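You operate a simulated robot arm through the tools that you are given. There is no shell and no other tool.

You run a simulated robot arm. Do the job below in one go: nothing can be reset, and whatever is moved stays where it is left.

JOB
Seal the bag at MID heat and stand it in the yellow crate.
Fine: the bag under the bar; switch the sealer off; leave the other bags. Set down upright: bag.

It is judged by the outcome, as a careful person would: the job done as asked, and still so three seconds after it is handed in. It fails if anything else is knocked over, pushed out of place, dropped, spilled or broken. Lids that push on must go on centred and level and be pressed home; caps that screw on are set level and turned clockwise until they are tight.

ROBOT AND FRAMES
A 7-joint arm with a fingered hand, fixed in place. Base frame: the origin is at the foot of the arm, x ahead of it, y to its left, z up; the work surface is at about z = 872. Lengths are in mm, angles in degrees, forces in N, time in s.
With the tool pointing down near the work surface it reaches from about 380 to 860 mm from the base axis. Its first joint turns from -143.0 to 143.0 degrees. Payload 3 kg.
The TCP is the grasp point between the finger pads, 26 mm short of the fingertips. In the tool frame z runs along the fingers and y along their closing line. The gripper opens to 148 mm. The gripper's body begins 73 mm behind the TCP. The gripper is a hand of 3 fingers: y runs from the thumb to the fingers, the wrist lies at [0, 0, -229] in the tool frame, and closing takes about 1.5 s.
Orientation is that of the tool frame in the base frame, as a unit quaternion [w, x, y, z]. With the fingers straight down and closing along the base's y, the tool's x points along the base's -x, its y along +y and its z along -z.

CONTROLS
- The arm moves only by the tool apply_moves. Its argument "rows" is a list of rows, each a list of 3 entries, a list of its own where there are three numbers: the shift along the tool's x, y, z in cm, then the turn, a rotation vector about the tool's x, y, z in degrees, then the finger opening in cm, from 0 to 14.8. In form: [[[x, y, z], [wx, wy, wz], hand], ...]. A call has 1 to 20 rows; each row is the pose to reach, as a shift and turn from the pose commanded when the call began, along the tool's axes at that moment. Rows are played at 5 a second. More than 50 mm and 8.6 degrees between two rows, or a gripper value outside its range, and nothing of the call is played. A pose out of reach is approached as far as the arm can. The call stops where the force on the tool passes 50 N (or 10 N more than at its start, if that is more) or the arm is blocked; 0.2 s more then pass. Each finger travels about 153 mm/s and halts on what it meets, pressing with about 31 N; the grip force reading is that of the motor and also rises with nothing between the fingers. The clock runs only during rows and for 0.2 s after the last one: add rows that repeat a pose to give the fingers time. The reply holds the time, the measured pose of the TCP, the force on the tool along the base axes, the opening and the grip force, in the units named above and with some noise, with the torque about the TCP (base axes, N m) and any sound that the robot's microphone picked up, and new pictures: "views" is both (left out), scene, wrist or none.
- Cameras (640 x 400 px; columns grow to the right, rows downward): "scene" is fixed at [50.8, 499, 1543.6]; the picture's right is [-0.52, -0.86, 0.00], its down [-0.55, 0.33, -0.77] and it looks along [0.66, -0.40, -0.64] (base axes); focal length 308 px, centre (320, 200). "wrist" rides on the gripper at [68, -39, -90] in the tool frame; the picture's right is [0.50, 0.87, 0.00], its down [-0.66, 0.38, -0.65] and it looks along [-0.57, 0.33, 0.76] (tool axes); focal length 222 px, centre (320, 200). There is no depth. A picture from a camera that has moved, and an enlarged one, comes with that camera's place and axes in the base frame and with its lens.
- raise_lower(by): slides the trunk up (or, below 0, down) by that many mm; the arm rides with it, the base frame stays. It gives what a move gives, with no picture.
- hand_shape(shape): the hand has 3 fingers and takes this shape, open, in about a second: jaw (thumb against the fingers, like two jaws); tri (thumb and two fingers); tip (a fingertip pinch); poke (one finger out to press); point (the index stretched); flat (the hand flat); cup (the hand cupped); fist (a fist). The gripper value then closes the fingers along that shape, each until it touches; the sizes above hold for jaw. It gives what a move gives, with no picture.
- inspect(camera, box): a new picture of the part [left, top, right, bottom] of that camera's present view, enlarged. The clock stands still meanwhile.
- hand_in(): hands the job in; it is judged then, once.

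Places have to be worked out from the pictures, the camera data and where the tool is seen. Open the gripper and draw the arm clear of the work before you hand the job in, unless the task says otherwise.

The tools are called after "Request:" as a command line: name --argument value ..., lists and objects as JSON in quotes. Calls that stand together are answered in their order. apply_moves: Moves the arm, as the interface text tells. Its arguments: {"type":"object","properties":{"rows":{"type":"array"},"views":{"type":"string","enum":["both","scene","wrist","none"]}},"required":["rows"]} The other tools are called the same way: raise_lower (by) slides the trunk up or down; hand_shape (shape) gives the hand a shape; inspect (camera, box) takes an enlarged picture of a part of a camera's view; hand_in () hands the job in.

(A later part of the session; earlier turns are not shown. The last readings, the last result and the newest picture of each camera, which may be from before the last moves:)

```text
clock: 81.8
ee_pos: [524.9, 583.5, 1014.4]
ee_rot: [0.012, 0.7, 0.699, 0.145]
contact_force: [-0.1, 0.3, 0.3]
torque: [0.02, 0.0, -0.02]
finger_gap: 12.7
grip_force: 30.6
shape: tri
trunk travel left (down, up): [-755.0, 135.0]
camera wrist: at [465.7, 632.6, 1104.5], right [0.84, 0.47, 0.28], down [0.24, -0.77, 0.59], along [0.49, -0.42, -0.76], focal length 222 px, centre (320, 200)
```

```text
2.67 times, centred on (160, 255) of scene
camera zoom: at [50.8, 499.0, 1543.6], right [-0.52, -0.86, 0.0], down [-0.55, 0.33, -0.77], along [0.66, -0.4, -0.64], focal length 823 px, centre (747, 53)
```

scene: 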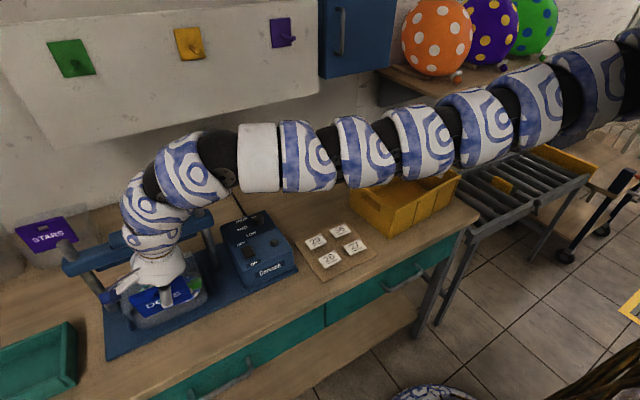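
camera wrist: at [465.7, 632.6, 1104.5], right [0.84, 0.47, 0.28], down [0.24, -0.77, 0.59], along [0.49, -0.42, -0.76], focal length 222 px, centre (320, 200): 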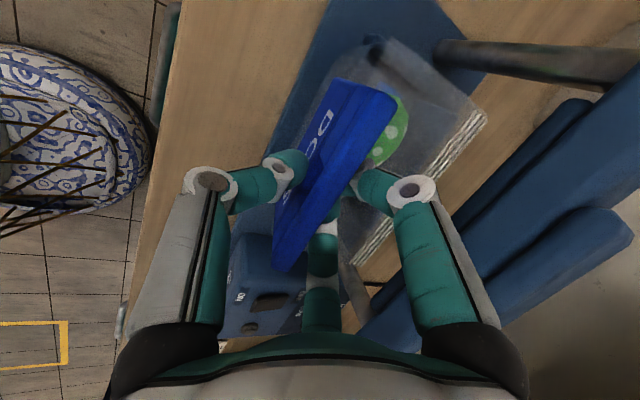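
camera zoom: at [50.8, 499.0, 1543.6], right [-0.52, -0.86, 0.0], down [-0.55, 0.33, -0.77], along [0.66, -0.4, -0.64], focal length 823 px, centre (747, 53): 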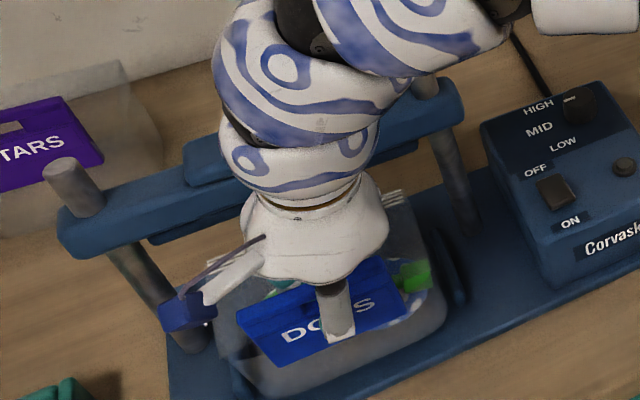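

The bag follows the hand. I'll pull it further out, 7 cm more toward −x, before lifting.

Request:
apply_moves --rows '[[[0.02, -1.0, -0.2], [0, 0, 0], 0], [[0.04, -2.5, -0.5], [0, 0, 0], 0], [[0.08, -4, -0.85], [0, 0, 0], 0], [[0.12, -5.5, -1.2], [0, 0, 0], 0], [[0.16, -6.8, -1.55], [0, 0, 0], 0], [[0.16, -6.8, -1.55], [0, 0, 0], 0]]'

Request:
inspect --camera "wrist" --box '[220, 60, 420, 260]'

Request:
inspect --camera "scene" --box '[60, 180, 260, 350]'

```text
clock: 83.2
ee_pos: [454.5, 583.0, 1014.6]
ee_rot: [0.012, 0.7, 0.7, 0.145]
contact_force: [-0.8, 0.6, -0.7]
torque: [0.03, 0.02, 0.01]
finger_gap: 12.7
grip_force: 31.3
shape: tri
trunk travel left (down, up): [-755.0, 135.0]
camera wrist: at [395.4, 633.0, 1104.9], right [0.84, 0.47, 0.28], down [0.24, -0.77, 0.59], along [0.49, -0.42, -0.76], focal length 222 px, centre (320, 200)
```

scene: 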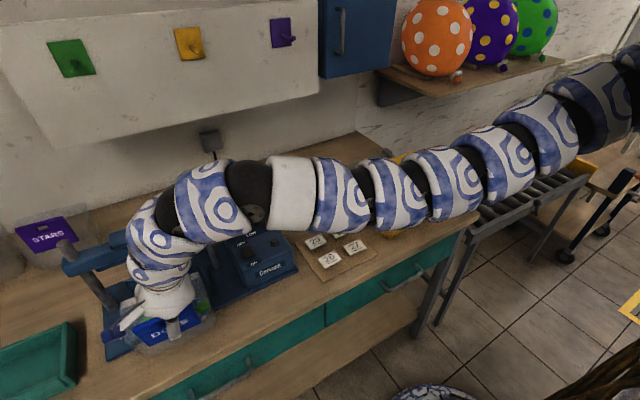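
wrist: 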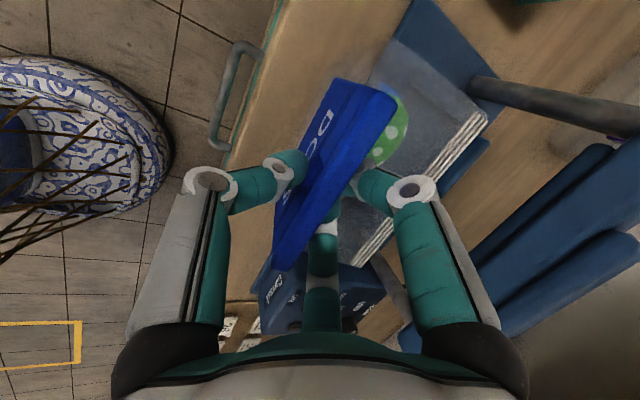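

```text
2.00 times, centred on (320, 160) of wrist
camera zoom: at [395.4, 633.0, 1104.9], right [0.84, 0.47, 0.28], down [0.24, -0.77, 0.59], along [0.49, -0.42, -0.76], focal length 444 px, centre (320, 280)
```

zoom: 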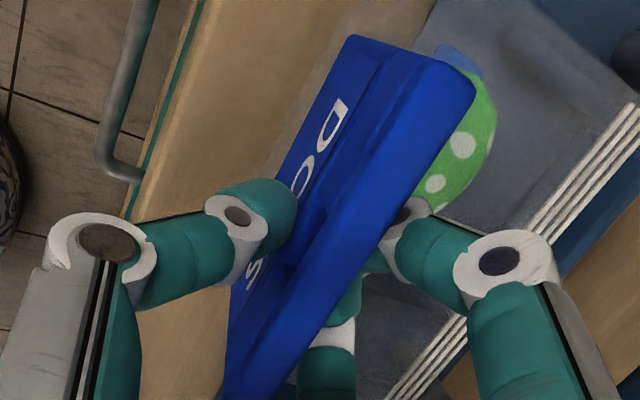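

```text
2.35 times, centred on (160, 265) of scene
camera zoom: at [50.8, 499.0, 1543.6], right [-0.52, -0.86, 0.0], down [-0.55, 0.33, -0.77], along [0.66, -0.4, -0.64], focal length 726 px, centre (696, 47)
```

zoom: 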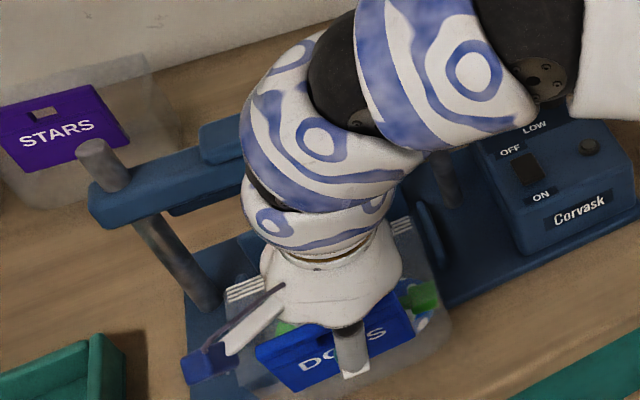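

The bag is fully out from under the bar and moves rigidly with the hand. I'll lift it by raising the trunk 130 mm, which keeps the arm's shape unchanged.

Request:
raise_lower --by 130

Request:
inspect --camera "scene" --box '[0, 0, 640, 400]'

Request:
inspect --camera "scene" --box '[60, 150, 260, 350]'

Request:
inspect --camera "wrist" --box '[220, 60, 420, 260]'

```text
clock: 84.8
ee_pos: [453.8, 582.9, 1144.3]
ee_rot: [0.012, 0.7, 0.699, 0.145]
contact_force: [0.4, -0.4, -0.1]
torque: [0.02, 0.03, -0.01]
finger_gap: 12.5
grip_force: 31.0
shape: tri
trunk travel left (down, up): [-885.0, 5.0]
```

```text
1.00 times, centred on (320, 200) of scene (not enlarged: the box is as wide or as high as the picture)
camera zoom: at [50.8, 499.0, 1543.6], right [-0.52, -0.86, 0.0], down [-0.55, 0.33, -0.77], along [0.66, -0.4, -0.64], focal length 308 px, centre (320, 200)
```

zoom: 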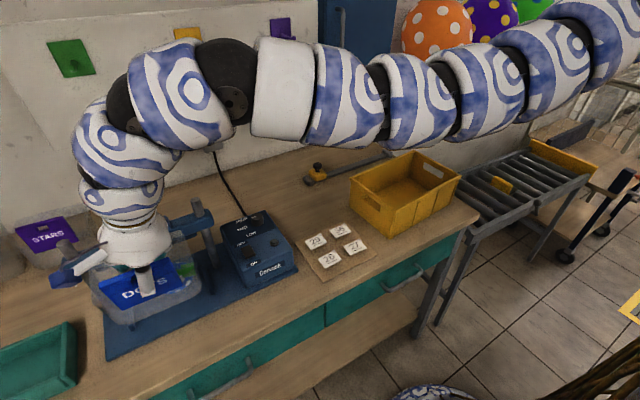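

```text
2.00 times, centred on (160, 250) of scene
camera zoom: at [50.8, 499.0, 1543.6], right [-0.52, -0.86, 0.0], down [-0.55, 0.33, -0.77], along [0.66, -0.4, -0.64], focal length 617 px, centre (640, 100)
```

zoom: 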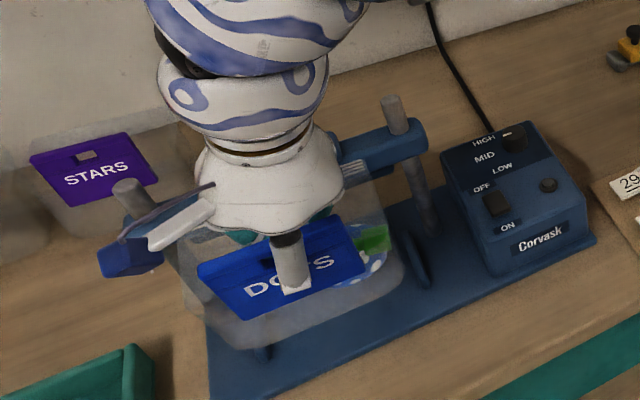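

```text
2.00 times, centred on (320, 160) of wrist
camera zoom: at [395.3, 632.8, 1234.4], right [0.84, 0.47, 0.28], down [0.24, -0.77, 0.59], along [0.49, -0.42, -0.76], focal length 444 px, centre (320, 280)
```

zoom: 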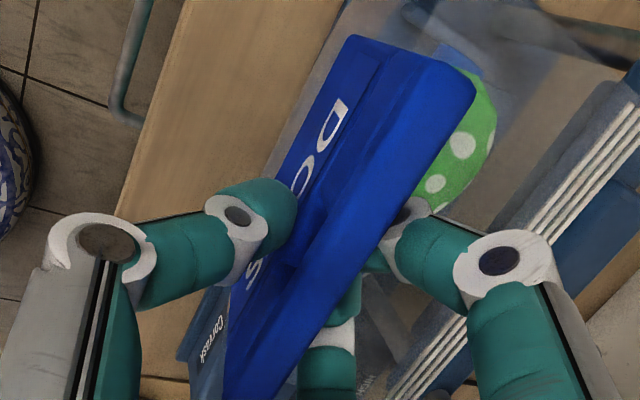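

The bag hangs upright and steady (header top z≈1158; I judge its bottom at about TCP − 125…130, i.e. ~1015, above the crate's 988 rim). The crate's rim corners come out at about (478, 5), (660, 22), (679, −269), (495, −281). I'll carry the bag across in base-aligned orientation, first half.

Request:
apply_moves --rows '[[[0.6, 0.7, -3], [0, 0, 0], 0], [[-3.1, 1.0, -4], [0, 0, 0], 0], [[-7.2, 1.4, -4.8], [0, 0, 0], 0], [[-11.4, 1.8, -5.5], [0, 0, 0], 0], [[-15.6, 2.2, -6.2], [0, 0, 0], 0], [[-19.8, 2.6, -6.9], [0, 0, 0], 0], [[-24, 3.0, -7.6], [0, 0, 0], 0], [[-28.2, 3.3, -8.2], [0, 0, 0], 0], [[-32.6, 3.6, -8.9], [0, 0, 0], 0], [[-37.1, 4.0, -9.6], [0, 0, 0], 0], [[-37.1, 4.0, -9.6], [0, 0, 0], 0]]'

```text
clock: 87.2
ee_pos: [480.5, 200.3, 1174.4]
ee_rot: [0.012, 0.699, 0.7, 0.145]
contact_force: [0.7, 0.7, -0.9]
torque: [0.01, 0.03, -0.03]
finger_gap: 12.7
grip_force: 31.5
shape: tri
trunk travel left (down, up): [-885.0, 5.0]
camera wrist: at [421.9, 250.0, 1264.1], right [0.83, 0.47, 0.28], down [0.24, -0.77, 0.59], along [0.5, -0.42, -0.76], focal length 222 px, centre (320, 200)
```

scene: 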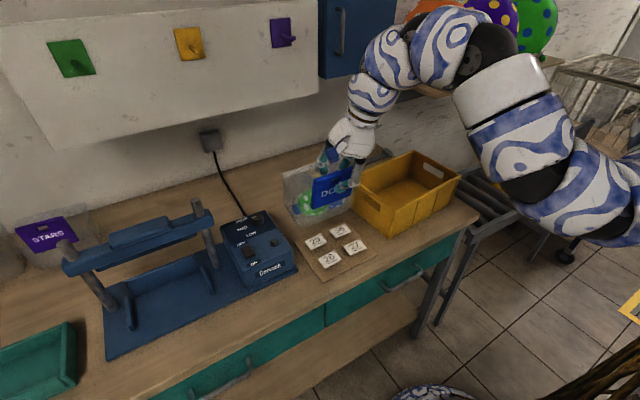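
wrist: 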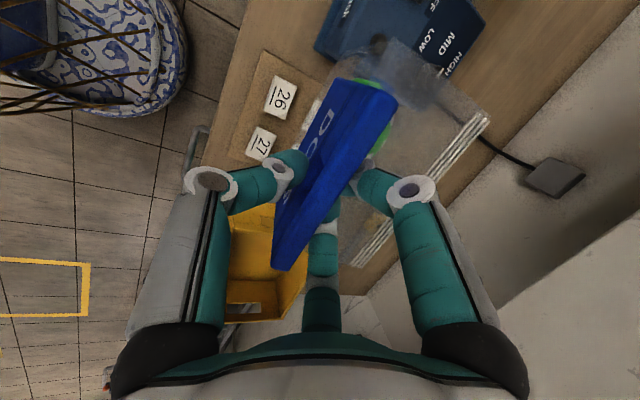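

The bag hangs upright and stable. Second half: over the crate centre.

Request:
apply_moves --rows '[[[-4.1, 0.7, -0.6], [0, 0, 0], 0], [[-8.2, 1.5, -1.2], [0, 0, 0], 0], [[-12.3, 2.3, -1.9], [0, 0, 0], 0], [[-16.4, 3.1, -2.5], [0, 0, 0], 0], [[-20.5, 3.9, -3.1], [0, 0, 0], 0], [[-24.6, 4.7, -3.8], [0, 0, 0], 0], [[-28.7, 5.4, -4.4], [0, 0, 0], 0], [[-32.9, 6.1, -5.1], [0, 0, 0], 0], [[-32.9, 6.1, -5.1], [0, 0, 0], 0]]'

Request:
inspect --camera "scene" --box '[300, 60, 520, 260]'

Request:
inspect --camera "wrist" --box '[160, 40, 480, 280]'

```text
clock: 89.2
ee_pos: [587.7, -78.0, 1207.4]
ee_rot: [0.03, 0.701, 0.702, 0.124]
contact_force: [0.9, -1.0, -0.3]
torque: [-0.01, -0.02, 0.01]
finger_gap: 12.3
grip_force: 30.7
shape: tri
out of reach, approached as far as the arm can: row 3, 4, 5, 6, 7, 8, 9
trunk travel left (down, up): [-885.0, 5.0]
camera wrist: at [529.6, -22.7, 1294.8], right [0.84, 0.48, 0.25], down [0.24, -0.74, 0.63], along [0.49, -0.47, -0.74], focal length 222 px, centre (320, 200)
```

scene: 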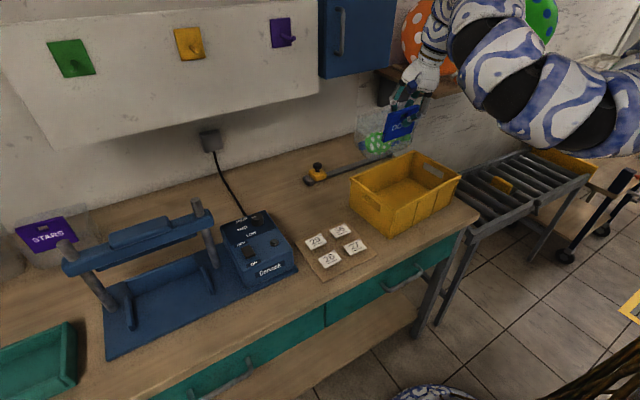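
wrist: 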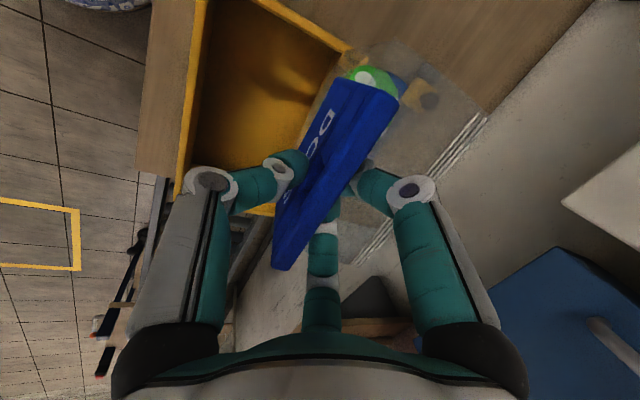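

```text
2.00 times, centred on (410, 160) of scene
camera zoom: at [50.8, 499.0, 1543.6], right [-0.52, -0.86, 0.0], down [-0.55, 0.33, -0.77], along [0.66, -0.4, -0.64], focal length 617 px, centre (140, 280)
```

zoom: 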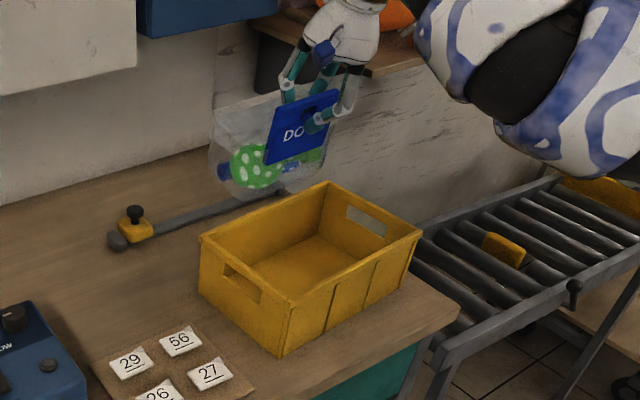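

```text
1.67 times, centred on (320, 160) of wrist
camera zoom: at [529.6, -22.7, 1294.8], right [0.84, 0.48, 0.25], down [0.24, -0.74, 0.63], along [0.49, -0.47, -0.74], focal length 370 px, centre (320, 267)
```

zoom: 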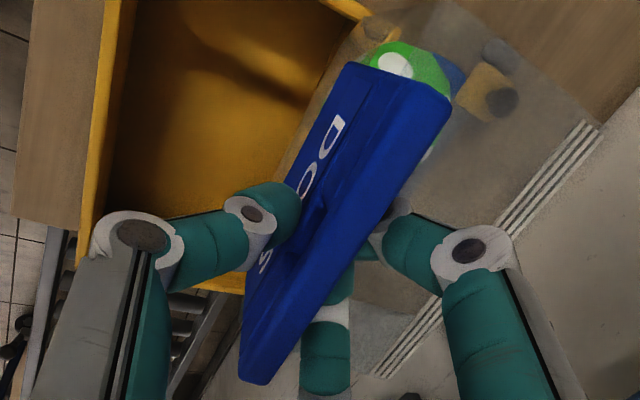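

The arm stopped short at (588, −78, 1207) because it is folded elbow-low at this height; the bag is still safely above the crate rim. A lower hand height should ease the wrist, so I'll restore the orientation and move down and inward to about (550, −110, 1150), which still keeps the bag bottom ~25 mm above the rim.

Request:
apply_moves --rows '[[[-1, -1.2, 1], [0, 0.8, 0.1], 0], [[-2, -2.4, 2], [-0.1, 1.6, 0.2], 0], [[-3.1, -3.6, 3], [-0.2, 2.4, 0.4], 0], [[-4.1, -4.9, 4], [-0.3, 3.1, 0.5], 0], [[-4.1, -4.9, 4], [-0.3, 3.1, 0.5], 0]]'

Request:
inspect --camera "scene" --box '[300, 60, 520, 260]'

```text
clock: 90.4
ee_pos: [589.1, -171.5, 1173.4]
ee_rot: [0.012, 0.699, 0.701, 0.138]
contact_force: [0.7, 0.2, 0.2]
torque: [0.02, 0.02, 0.02]
finger_gap: 12.3
grip_force: 31.4
shape: tri
out of reach, approached as far as the arm can: row 1, 2, 3, 4, 5
trunk travel left (down, up): [-885.0, 5.0]
camera wrist: at [530.4, -120.8, 1262.9], right [0.84, 0.48, 0.27], down [0.25, -0.77, 0.59], along [0.49, -0.43, -0.76], focal length 222 px, centre (320, 200)
```

scene: 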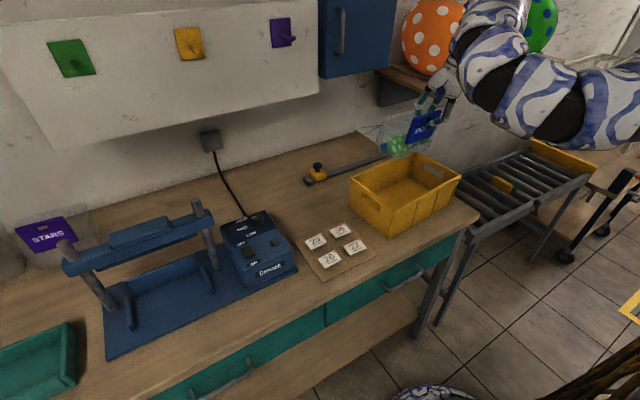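
wrist: 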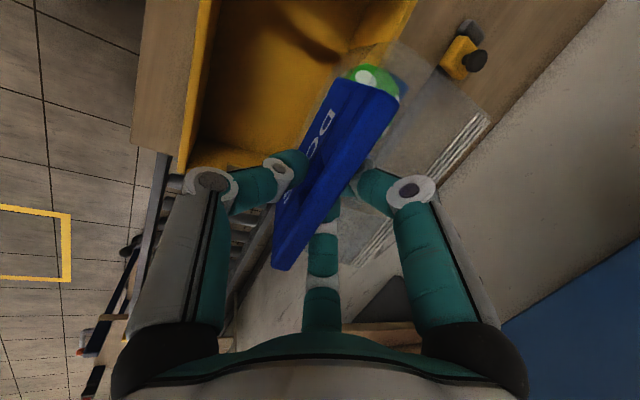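

```text
2.00 times, centred on (410, 160) of scene
camera zoom: at [50.8, 499.0, 1543.6], right [-0.52, -0.86, 0.0], down [-0.55, 0.33, -0.77], along [0.66, -0.4, -0.64], focal length 617 px, centre (140, 280)
```

zoom: 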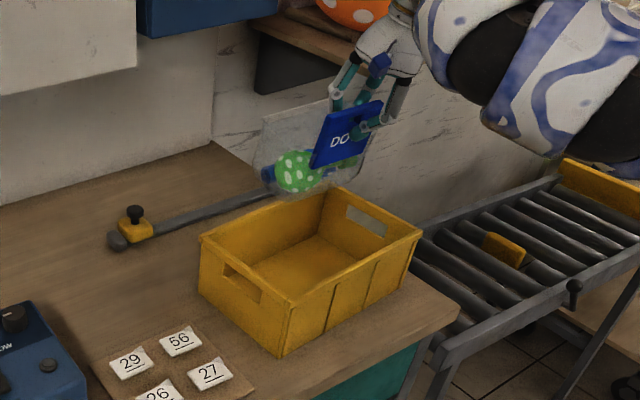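

The shift was applied from the earlier commanded (unreached) pose, so I must reset that: a tiny trunk raise does so. The bag is still clear above the crate. Then I'll try a modest move to (560, −140, 1142).

Request:
raise_lower --by 4

```text
clock: 91.0
ee_pos: [588.0, -170.3, 1178.7]
ee_rot: [0.011, 0.7, 0.701, 0.138]
contact_force: [-0.9, 0.1, -1.7]
torque: [-0.03, -0.02, 0.0]
finger_gap: 12.2
grip_force: 31.2
shape: tri
trunk travel left (down, up): [-889.0, 1.0]
```

Now the small move inward and down.

Request:
apply_moves --rows '[[[0.8, -1.2, 1.1], [0, 0, 0], 0], [[1.6, -2.4, 2.2], [0, 0, 0], 0], [[2.35, -3.56, 3.3], [0, 0, 0], 0], [[2.35, -3.56, 3.3], [0, 0, 0], 0]]' --views "scene"

```text
clock: 92.0
ee_pos: [583.8, -166.4, 1171.5]
ee_rot: [0.008, 0.699, 0.702, 0.135]
contact_force: [-0.1, -0.7, -0.4]
torque: [0.01, -0.01, -0.01]
finger_gap: 12.3
grip_force: 30.8
shape: tri
out of reach, approached as far as the arm can: row 1, 2, 3, 4
trunk travel left (down, up): [-889.0, 1.0]
```

scene: 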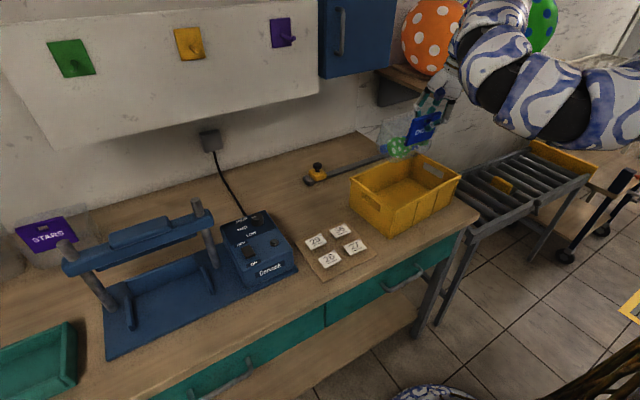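

Even this is out of reach, so the elbow-low arm posture itself is the limit. I'll back away from the crate to open space and lower the trunk relative to the hand, which earlier brought the elbow up. First a reset and move back.

Request:
raise_lower --by -1

```text
clock: 92.5
ee_pos: [584.0, -168.2, 1171.5]
ee_rot: [0.009, 0.699, 0.702, 0.134]
contact_force: [-0.3, 0.2, 0.0]
torque: [0.03, 0.0, 0.02]
finger_gap: 12.3
grip_force: 30.9
shape: tri
trunk travel left (down, up): [-888.0, 2.0]
```

Now back toward open table space at about (500, 180, 1215).

Request:
apply_moves --rows '[[[4.3, 0, 0.33], [0, 0, 0], 0], [[8.6, 0, 0.67], [0, 0, 0], 0], [[13.06, -0.42, 0.91], [0, 0, 0], 0], [[17.6, -1.37, 1.07], [0, 0, 0], 0], [[22.1, -2.8, 1.0], [0, 0, 0], 0], [[26.6, -4.7, 0.83], [0, 0, 0], 0], [[30.9, -6.3, 0.67], [0, 0, 0], 0], [[35.2, -7.9, 0.53], [0, 0, 0], 0], [[35.2, -7.9, 0.53], [0, 0, 0], 0]]' --views "scene"

```text
clock: 94.5
ee_pos: [499.8, 182.3, 1212.5]
ee_rot: [0.009, 0.7, 0.702, 0.135]
contact_force: [-0.4, 0.0, -0.7]
torque: [-0.01, 0.0, -0.03]
finger_gap: 12.3
grip_force: 31.1
shape: tri
trunk travel left (down, up): [-888.0, 2.0]
```

scene: 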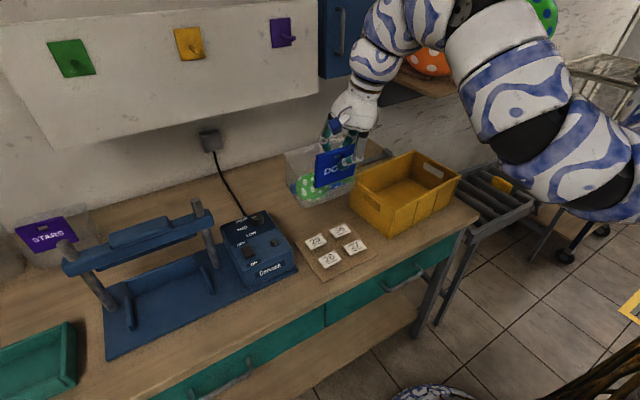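

Reached with the bag upright. Now lower the trunk 130 mm (bag bottom stays well above the table here).

Request:
raise_lower --by -120

```text
clock: 96.0
ee_pos: [500.4, 181.9, 1093.7]
ee_rot: [0.009, 0.7, 0.701, 0.136]
contact_force: [-0.7, 0.1, -0.3]
torque: [-0.03, 0.03, -0.02]
finger_gap: 12.2
grip_force: 31.6
shape: tri
trunk travel left (down, up): [-768.0, 122.0]
```

Now raise the hand relative to the trunk by 15 cm and see whether the elbow comes up.

Request:
apply_moves --rows '[[[0.7, 0.8, -3.6], [0, 0, 0], 0], [[1.4, 1.65, -7.2], [0, 0, 0], 0], [[2.1, 2.5, -10.8], [0, 0, 0], 0], [[2.8, 3.3, -14.4], [0, 0, 0], 0], [[2.8, 3.3, -14.4], [0, 0, 0], 0]]' --views "scene"

```text
clock: 97.2
ee_pos: [493.0, 176.4, 1232.4]
ee_rot: [0.015, 0.7, 0.7, 0.142]
contact_force: [-0.2, 0.1, 0.0]
torque: [0.02, -0.01, 0.02]
finger_gap: 11.8
grip_force: 31.5
shape: tri
out of reach, approached as far as the arm can: row 4, 5
trunk travel left (down, up): [-768.0, 122.0]
```

scene: 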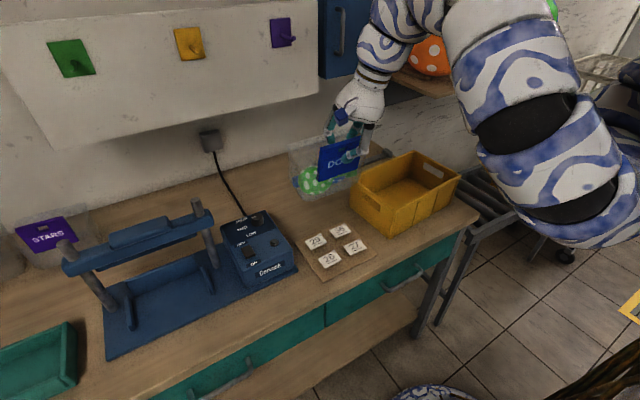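

The elbow is still low: it swung down while the arm turned with the bag's yaw held fixed. Turning the bag together with the arm avoids that, so I'll go back toward the left along the same path (where the elbow was up), then swing arm and bag together about the base axis. First restore the trunk height.

Request:
raise_lower --by 100

```text
clock: 98.5
ee_pos: [492.3, 177.2, 1332.9]
ee_rot: [0.015, 0.7, 0.7, 0.142]
contact_force: [0.2, -0.1, -0.2]
torque: [0.01, 0.03, -0.01]
finger_gap: 12.0
grip_force: 31.4
shape: tri
trunk travel left (down, up): [-868.0, 22.0]
```

Now down to z≈1183 and back along y to about (454, 567).

Request:
apply_moves --rows '[[[1.2, -0.9, 4.2], [0, 0, 0], 0], [[2.4, -1.8, 8.4], [0, 0, 0], 0], [[3.6, -2.8, 12.6], [0, 0, 0], 0], [[6.0, -4.0, 15.9], [0, 0, 0], 0], [[10.4, -4.5, 16.7], [0, 0, 0], 0], [[14.9, -5.1, 17.4], [0, 0, 0], 0], [[19.3, -5.7, 18.2], [0, 0, 0], 0], [[23.7, -6.3, 18.9], [0, 0, 0], 0], [[28.2, -6.8, 19.6], [0, 0, 0], 0], [[32.6, -7.7, 20.3], [0, 0, 0], 0], [[35.6, -7.8, 20.9], [0, 0, 0], 0], [[35.6, -7.8, 20.9], [0, 0, 0], 0]]'

Request:
inspect --camera "wrist" --box '[220, 60, 420, 260]'

```text
clock: 101.1
ee_pos: [450.6, 568.9, 1178.0]
ee_rot: [0.013, 0.7, 0.7, 0.141]
contact_force: [0.7, -0.2, -0.8]
torque: [-0.02, 0.02, -0.01]
finger_gap: 12.2
grip_force: 31.4
shape: tri
trunk travel left (down, up): [-868.0, 22.0]
camera wrist: at [392.4, 619.4, 1268.4], right [0.83, 0.48, 0.28], down [0.24, -0.77, 0.59], along [0.49, -0.43, -0.76], focal length 222 px, centre (320, 200)
```

scene: 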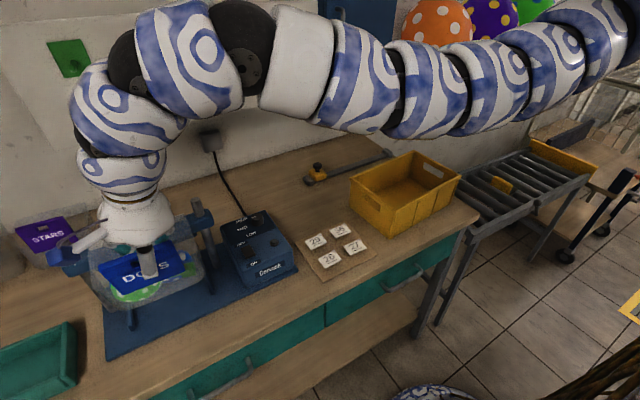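
wrist: 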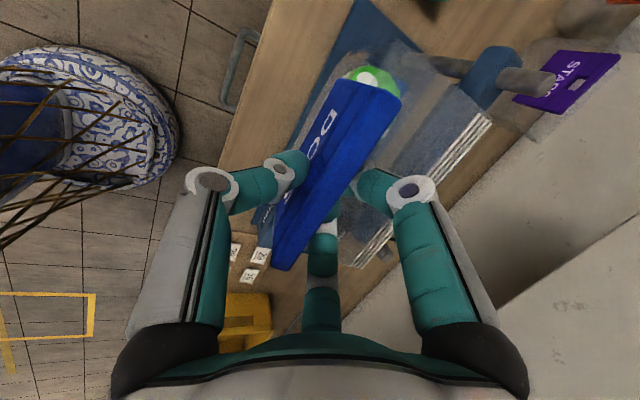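

```text
2.00 times, centred on (320, 160) of wrist
camera zoom: at [392.4, 619.4, 1268.4], right [0.83, 0.48, 0.28], down [0.24, -0.77, 0.59], along [0.49, -0.43, -0.76], focal length 444 px, centre (320, 280)
```

zoom: 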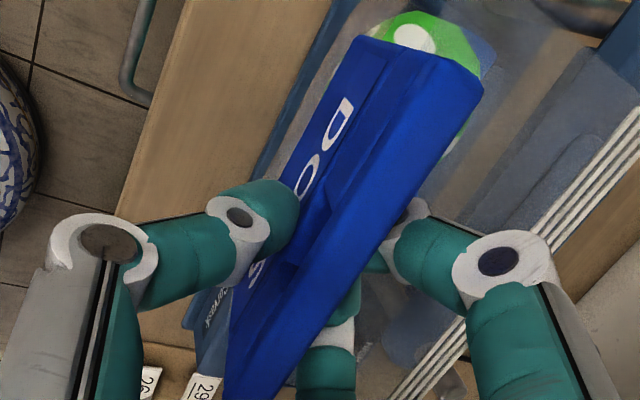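

The grip is unchanged and the arm is nearly straight here. I'll retract radially to a smaller radius and watch the elbow.

Request:
apply_moves --rows '[[[-3.1, -2.4, -1.2], [0, 0, 0], 0], [[-6.2, -4.9, -2.3], [0, 0, 0], 0], [[-9.4, -7.3, -3.5], [0, 0, 0], 0], [[-12.5, -9.8, -4.7], [0, 0, 0], 0], [[-12.5, -9.8, -4.7], [0, 0, 0], 0]]' --views "scene"

```text
clock: 102.3
ee_pos: [348.3, 437.9, 1181.9]
ee_rot: [0.015, 0.699, 0.701, 0.141]
contact_force: [0.5, -0.5, -1.6]
torque: [0.0, 0.0, 0.02]
finger_gap: 12.2
grip_force: 30.5
shape: tri
trunk travel left (down, up): [-868.0, 22.0]
```

scene: 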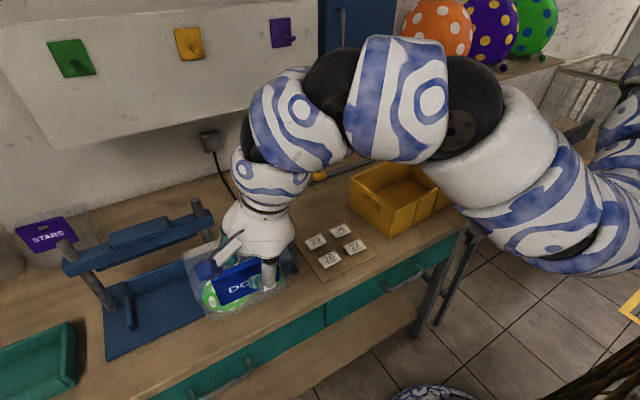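

The elbow hangs low here, but if I turn arm and bag together about the base axis the posture stays exactly the same and remains reachable. I'll swing 65° that way to above the crate (bag bottom ~1050, above the rim).

Request:
apply_moves --rows '[[[-3.0, 3.4, 0.23], [-0.82, -1.02, 4.46], 0], [[-6.26, 6.56, 0.35], [-1.64, -2.03, 8.93], 0], [[-9.75, 9.46, 0.37], [-2.46, -3.05, 13.39], 0], [[-13.46, 12.08, 0.28], [-3.28, -4.07, 17.86], 0], [[-17.36, 14.4, 0.1], [-4.09, -5.08, 22.32], 0], [[-21.42, 16.41, -0.19], [-4.91, -6.1, 26.78], 0], [[-25.62, 18.09, -0.58], [-5.73, -7.12, 31.25], 0], [[-29.93, 19.43, -1.07], [-6.55, -8.14, 35.71], 0], [[-34.33, 20.42, -1.64], [-7.37, -9.15, 40.18], 0], [[-38.77, 21.07, -2.31], [-8.19, -10.17, 44.64], 0], [[-43.24, 21.35, -3.07], [-9.01, -11.19, 49.1], 0], [[-47.7, 21.27, -3.9], [-9.83, -12.2, 53.57], 0], [[-52.13, 20.84, -4.82], [-10.65, -13.22, 58.03], 0], [[-56.49, 20.05, -5.8], [-11.46, -14.24, 62.5], 0], [[-56.49, 20.05, -5.8], [-11.46, -14.24, 62.5], 0]]'

Request:
inspect --camera "scene" --box '[300, 60, 520, 260]'

```text
clock: 105.5
ee_pos: [569.2, -125.0, 1172.5]
ee_rot: [0.089, 0.967, 0.214, 0.109]
contact_force: [-0.5, 0.2, 0.1]
torque: [-0.01, 0.02, 0.03]
finger_gap: 12.2
grip_force: 31.2
shape: tri
out of reach, approached as far as the arm can: row 13, 14, 15
trunk travel left (down, up): [-868.0, 22.0]
camera wrist: at [592.4, -49.4, 1261.1], right [0.78, -0.56, 0.27], down [-0.59, -0.54, 0.6], along [-0.18, -0.63, -0.75], focal length 222 px, centre (320, 200)
```

scene: 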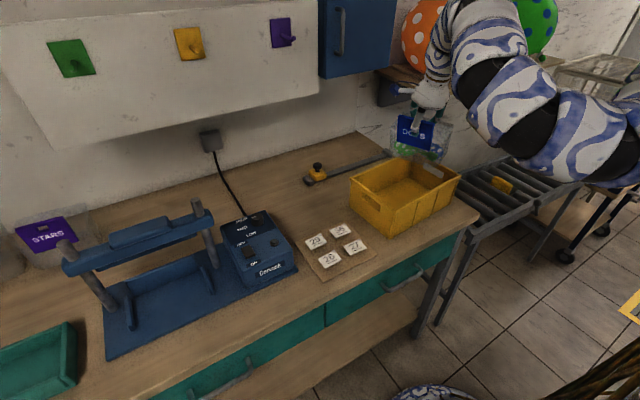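
wrist: 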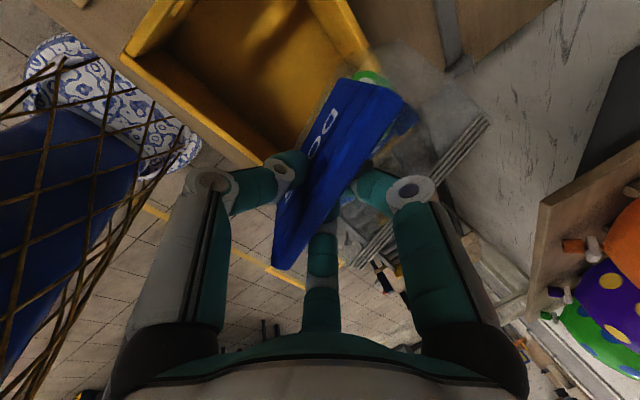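

```text
2.00 times, centred on (410, 160) of scene
camera zoom: at [50.8, 499.0, 1543.6], right [-0.52, -0.86, 0.0], down [-0.55, 0.33, -0.77], along [0.66, -0.4, -0.64], focal length 617 px, centre (140, 280)
```

zoom: 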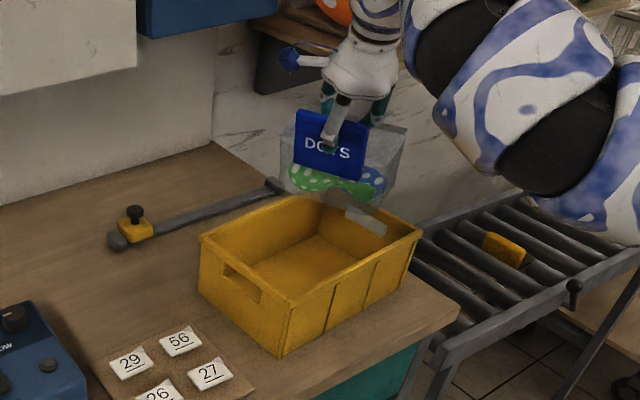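

The swing also stopped near azimuth −7° with the same posture, so one joint (most likely the first, wound up with the elbow swung to the left) is at its limit. Bag and crate are fine. I'll look at the arm's shape to plan unwinding it.

Request:
inspect --camera "scene" --box '[420, 0, 640, 260]'

Request:
inspect --camera "wrist" --box '[0, 0, 640, 400]'

```text
1.54 times, centred on (530, 130) of scene
camera zoom: at [50.8, 499.0, 1543.6], right [-0.52, -0.86, 0.0], down [-0.55, 0.33, -0.77], along [0.66, -0.4, -0.64], focal length 475 px, centre (-3, 308)
```

zoom: 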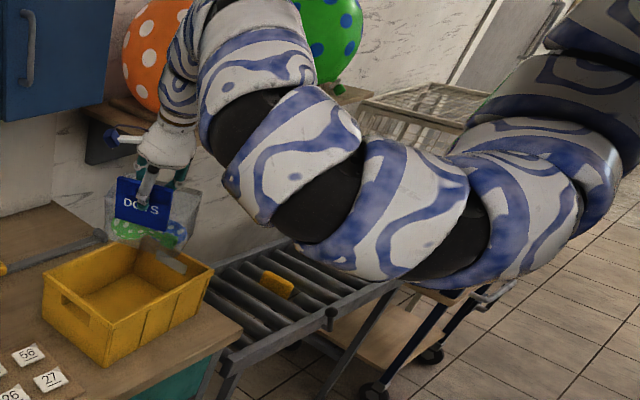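

```text
1.00 times, centred on (320, 200) of wrist (not enlarged: the box is as wide or as high as the picture)
camera zoom: at [592.4, -49.4, 1261.1], right [0.78, -0.56, 0.27], down [-0.59, -0.54, 0.6], along [-0.18, -0.63, -0.75], focal length 222 px, centre (320, 200)
```

zoom: 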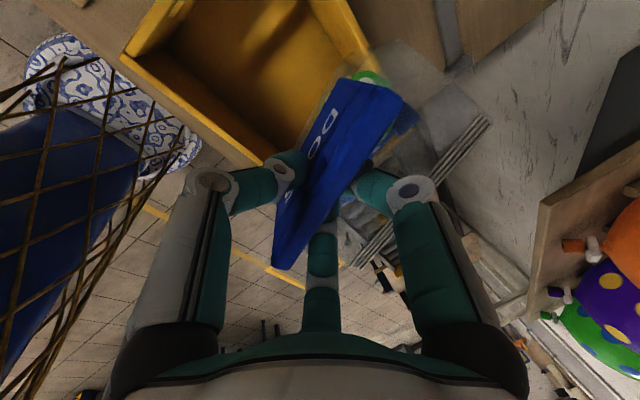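

I'll reset the commanded pose with a 1 mm trunk move, and then test which directions are free: first a yaw back (+12°) together with a small drop.

Request:
raise_lower --by 1

```text
clock: 106.0
ee_pos: [571.2, -126.0, 1171.6]
ee_rot: [0.088, 0.967, 0.215, 0.109]
contact_force: [-0.1, 0.6, -0.4]
torque: [0.02, -0.02, 0.01]
finger_gap: 11.9
grip_force: 30.8
shape: tri
trunk travel left (down, up): [-869.0, 21.0]
```

Test: a pure 2 cm drop.

Request:
apply_moves --rows '[[[-0.17, -0.22, 0.96], [0, 0, 0], 0], [[-0.35, -0.43, 1.93], [0, 0, 0], 0], [[-0.35, -0.43, 1.93], [0, 0, 0], 0]]' --views "none"

```text
clock: 106.8
ee_pos: [571.5, -124.4, 1152.1]
ee_rot: [0.088, 0.967, 0.214, 0.109]
contact_force: [0.9, 0.1, -0.4]
torque: [0.0, 0.03, 0.0]
finger_gap: 12.0
grip_force: 31.0
shape: tri
trunk travel left (down, up): [-869.0, 21.0]
```

Dropping works. Next test: yaw +21° (counter-clockwise) in place at this height.

Request:
apply_moves --rows '[[[0, 0, 0], [1.2, 1.5, -6.7], 0], [[0, 0, 0], [2.4, 3.0, -13.5], 0], [[0, 0, 0], [3.6, 4.6, -20.2], 0], [[0, 0, 0], [3.6, 4.6, -20.2], 0]]' --views "scene"

```text
clock: 107.8
ee_pos: [582.4, -121.7, 1148.9]
ee_rot: [0.068, 0.912, 0.387, 0.122]
contact_force: [-0.4, 0.3, 0.2]
torque: [-0.01, 0.04, 0.02]
finger_gap: 12.2
grip_force: 30.7
shape: tri
out of reach, approached as far as the arm can: row 2, 3, 4
trunk travel left (down, up): [-869.0, 21.0]
```

scene: 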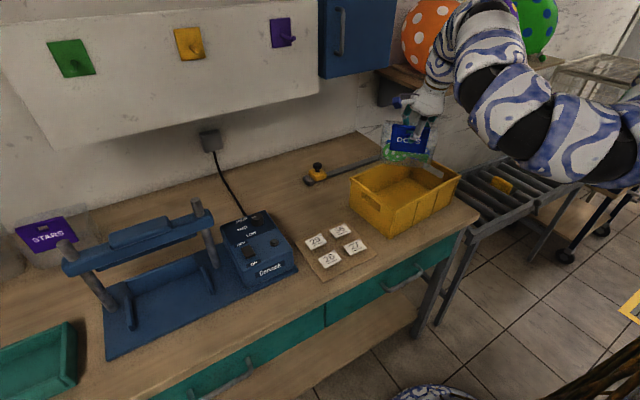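

Yaw is free but pushes the hand outward; dropping is free. The inner limit evidently relaxes as the hand goes lower relative to the shoulder, so I'll raise the trunk to its top and then bring the hand down and inward while restoring the yaw.

Request:
raise_lower --by 20

Request:
inspect --camera "scene" --box '[330, 90, 490, 250]'

Request:
inspect --camera "wrist" --box '[100, 0, 500, 260]'

```text
clock: 108.5
ee_pos: [582.3, -122.6, 1169.8]
ee_rot: [0.067, 0.911, 0.387, 0.123]
contact_force: [0.2, 0.3, -1.0]
torque: [0.03, 0.03, -0.04]
finger_gap: 11.9
grip_force: 31.1
shape: tri
trunk travel left (down, up): [-889.0, 1.0]
```

```text
2.50 times, centred on (410, 170) of scene
camera zoom: at [50.8, 499.0, 1543.6], right [-0.52, -0.86, 0.0], down [-0.55, 0.33, -0.77], along [0.66, -0.4, -0.64], focal length 771 px, centre (95, 275)
```

zoom: 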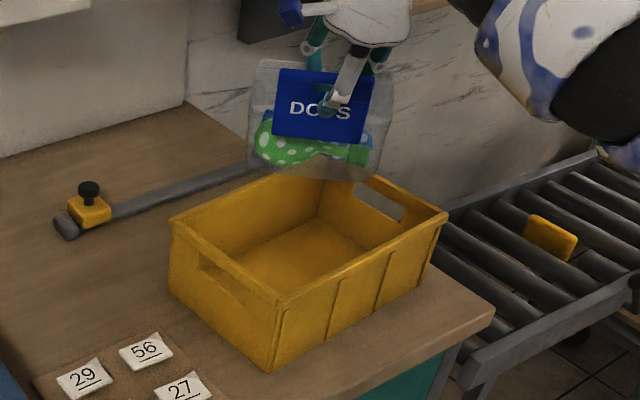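

```text
1.54 times, centred on (300, 130) of wrist
camera zoom: at [576.0, -44.3, 1257.5], right [0.93, -0.24, 0.27], down [-0.36, -0.72, 0.6], along [0.05, -0.66, -0.75], focal length 342 px, centre (351, 308)
```

zoom: 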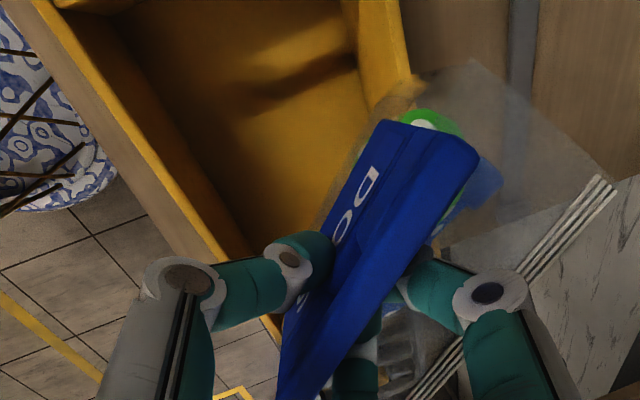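

The bag hangs level above the crate. Now down 32 mm and slightly inward.

Request:
apply_moves --rows '[[[-0.1, -0.5, 1.0], [0, 0, 0], 0], [[-0.2, -1.06, 1.95], [0, 0, 0], 0], [[-0.31, -1.59, 2.91], [0, 0, 0], 0], [[-0.31, -1.59, 2.91], [0, 0, 0], 0]]' --views "none"

```text
clock: 109.5
ee_pos: [577.4, -113.9, 1135.7]
ee_rot: [0.067, 0.912, 0.387, 0.122]
contact_force: [0.4, -0.3, -1.1]
torque: [0.04, -0.01, 0.0]
finger_gap: 12.1
grip_force: 30.8
shape: tri
trunk travel left (down, up): [-889.0, 1.0]
```

Reached. Now test moving 30 mm inward (−x) at this height.

Request:
apply_moves --rows '[[[-0.7, -0.7, -0.3], [0, 0, 0], 0], [[-1.4, -1.45, -0.6], [0, 0, 0], 0], [[-2.14, -2.2, -0.88], [0, 0, 0], 0], [[-2.14, -2.2, -0.88], [0, 0, 0], 0]]' --views "scene"

Request:
inspect --camera "scene" --box '[330, 90, 490, 250]'

```text
clock: 110.5
ee_pos: [559.3, -110.7, 1129.9]
ee_rot: [0.068, 0.912, 0.386, 0.121]
contact_force: [-0.5, 0.4, -0.6]
torque: [-0.01, 0.04, -0.02]
finger_gap: 12.4
grip_force: 31.1
shape: tri
out of reach, approached as far as the arm can: row 2, 3, 4
trunk travel left (down, up): [-889.0, 1.0]
```

scene: 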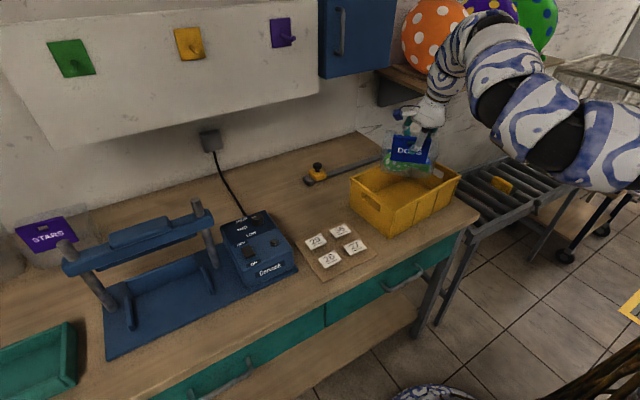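

```text
2.50 times, centred on (410, 170) of scene
camera zoom: at [50.8, 499.0, 1543.6], right [-0.52, -0.86, 0.0], down [-0.55, 0.33, -0.77], along [0.66, -0.4, -0.64], focal length 771 px, centre (95, 275)
```

zoom: 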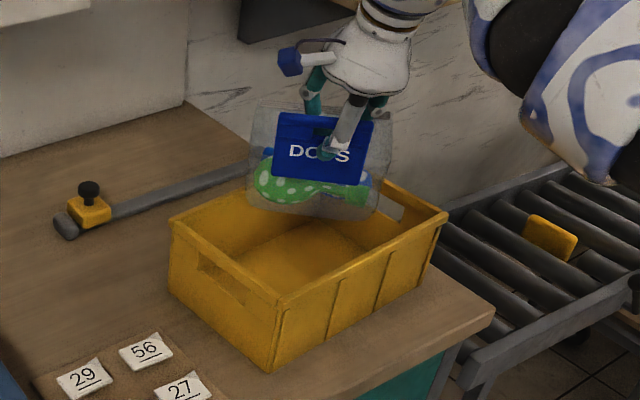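

At this lower height the hand got to x≈559, so the limit does relax with height, and earlier data show yaw matters little. I'll reset the command, then yaw to bring the bag square with the crate while shifting to about (563, −150), staying just above the rim.

Request:
raise_lower --by 1

```text
clock: 111.0
ee_pos: [560.6, -110.8, 1129.8]
ee_rot: [0.067, 0.912, 0.387, 0.12]
contact_force: [-1.0, 0.3, -0.3]
torque: [0.01, 0.01, -0.01]
finger_gap: 12.0
grip_force: 31.2
shape: tri
trunk travel left (down, up): [-890.0, 0.0]
```

First lift 13 mm for margin over the rim, then rotate 49° so the bag lines up with the crate.

Request:
apply_moves --rows '[[[0.31, 1.8, -0.89], [0, 0, 0], 0], [[0.0, 2.1, -0.88], [1.2, 1.5, -6.7], 0], [[-0.3, 2.4, -0.87], [2.4, 3.0, -13.4], 0], [[-0.6, 2.7, -0.86], [3.6, 4.6, -20.1], 0], [[-0.9, 3.0, -0.84], [4.8, 6.1, -26.9], 0], [[-1.3, 3.3, -0.83], [6.0, 7.6, -33.6], 0], [[-1.6, 3.6, -0.82], [7.2, 9.1, -40.3], 0], [[-1.86, 3.87, -0.81], [8.4, 10.6, -47.0], 0], [[-1.86, 3.87, -0.81], [8.4, 10.6, -47.0], 0]]'

Request:
inspect --camera "scene" --box '[330, 90, 490, 250]'

Request:
inspect --camera "wrist" --box '[100, 0, 500, 260]'

```text
clock: 113.0
ee_pos: [572.6, -150.6, 1143.1]
ee_rot: [0.01, 0.669, 0.73, 0.136]
contact_force: [-1.2, -0.5, -0.2]
torque: [-0.02, 0.01, 0.04]
finger_gap: 11.9
grip_force: 30.8
shape: tri
out of reach, approached as far as the arm can: row 3, 4, 5, 6, 7
trunk travel left (down, up): [-890.0, 0.0]
camera wrist: at [509.8, -104.0, 1232.2], right [0.79, 0.55, 0.27], down [0.31, -0.74, 0.6], along [0.53, -0.39, -0.76], focal length 222 px, centre (320, 200)
```

scene: 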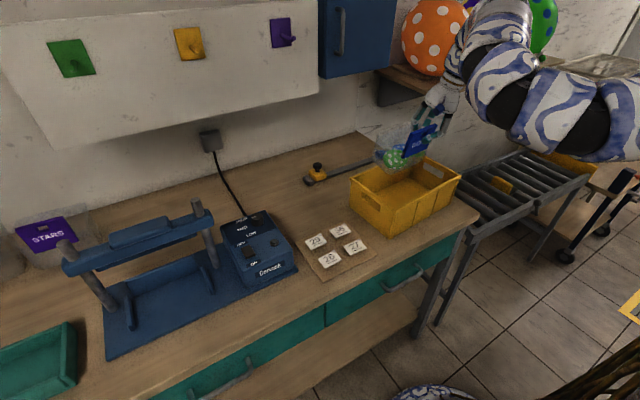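
wrist: 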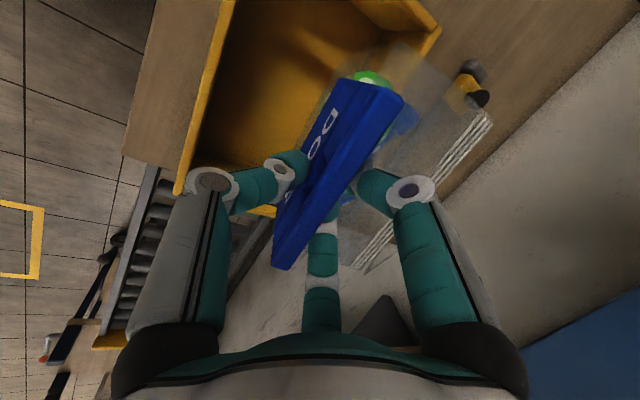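

```text
2.50 times, centred on (410, 170) of scene
camera zoom: at [50.8, 499.0, 1543.6], right [-0.52, -0.86, 0.0], down [-0.55, 0.33, -0.77], along [0.66, -0.4, -0.64], focal length 771 px, centre (95, 275)
```

zoom: 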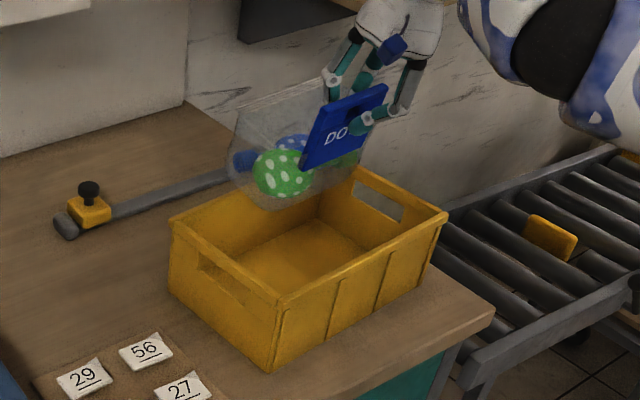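

```text
1.54 times, centred on (300, 130) of wrist
camera zoom: at [509.8, -104.0, 1232.2], right [0.79, 0.55, 0.27], down [0.31, -0.74, 0.6], along [0.53, -0.39, -0.76], focal length 342 px, centre (351, 308)
```

zoom: 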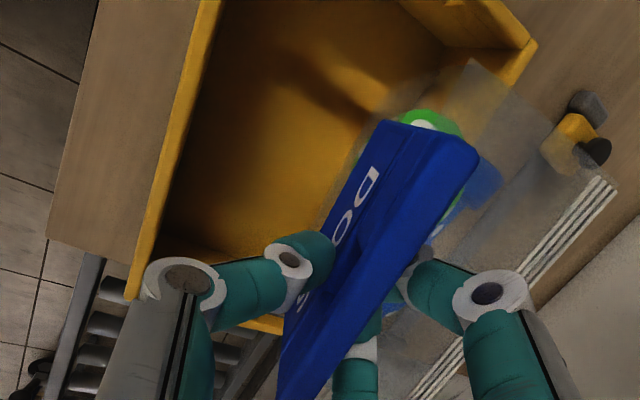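

Excellent: the full yaw was reached at (573, −151, 1143), and the bag now lies nearly parallel to the crate. The wrist view places the crate's rim at x≈504–687 here (interior ~507–677), so I need about 20 mm more inward; I'll go in and slightly down.

Request:
apply_moves --rows '[[[0.05, -0.9, 0.1], [0.3, 0.4, -2], 0], [[0.09, -1.76, 0.2], [0.7, 0.8, -4], 0], [[0.09, -1.76, 0.2], [0.7, 0.8, -4], 0]]' --views "none"

```text
clock: 113.8
ee_pos: [567.4, -149.8, 1136.2]
ee_rot: [0.007, 0.65, 0.747, 0.136]
contact_force: [1.1, -0.4, -0.8]
torque: [-0.02, -0.01, -0.01]
finger_gap: 12.2
grip_force: 30.9
shape: tri
out of reach, approached as far as the arm can: row 1, 2, 3
trunk travel left (down, up): [-890.0, 0.0]
```

Limit at x≈567 for this height; it moves inward as I go lower. I'll check the clearance between the bag bottom and the rim before going lower.

Request:
inspect --camera "scene" --box '[350, 110, 470, 220]'

Request:
inspect --camera "wrist" --box '[240, 0, 440, 160]'

```text
3.64 times, centred on (410, 165) of scene
camera zoom: at [50.8, 499.0, 1543.6], right [-0.52, -0.86, 0.0], down [-0.55, 0.33, -0.77], along [0.66, -0.4, -0.64], focal length 1122 px, centre (-7, 327)
```

zoom: 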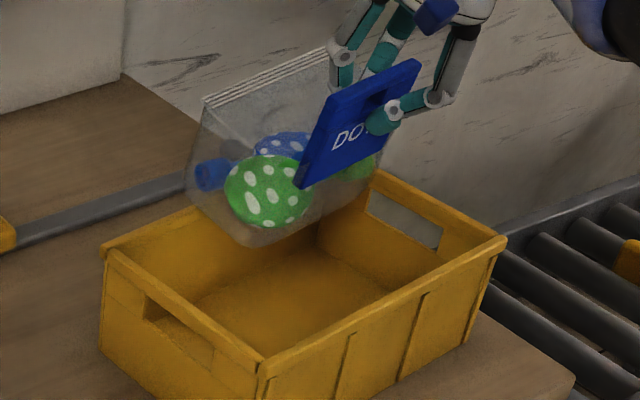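

```text
2.50 times, centred on (340, 80) of wrist
camera zoom: at [501.9, -107.2, 1225.3], right [0.76, 0.59, 0.27], down [0.35, -0.72, 0.6], along [0.55, -0.36, -0.75], focal length 555 px, centre (270, 500)
```

zoom: 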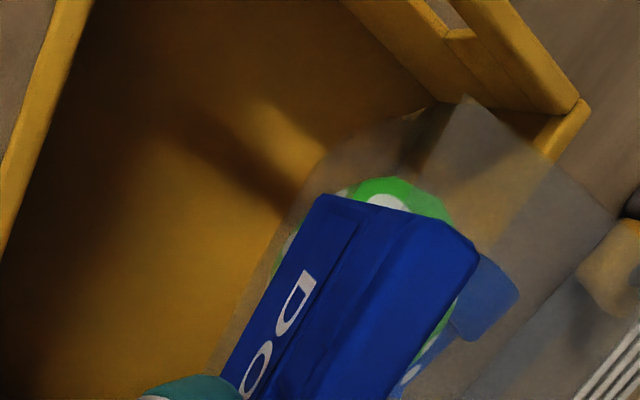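

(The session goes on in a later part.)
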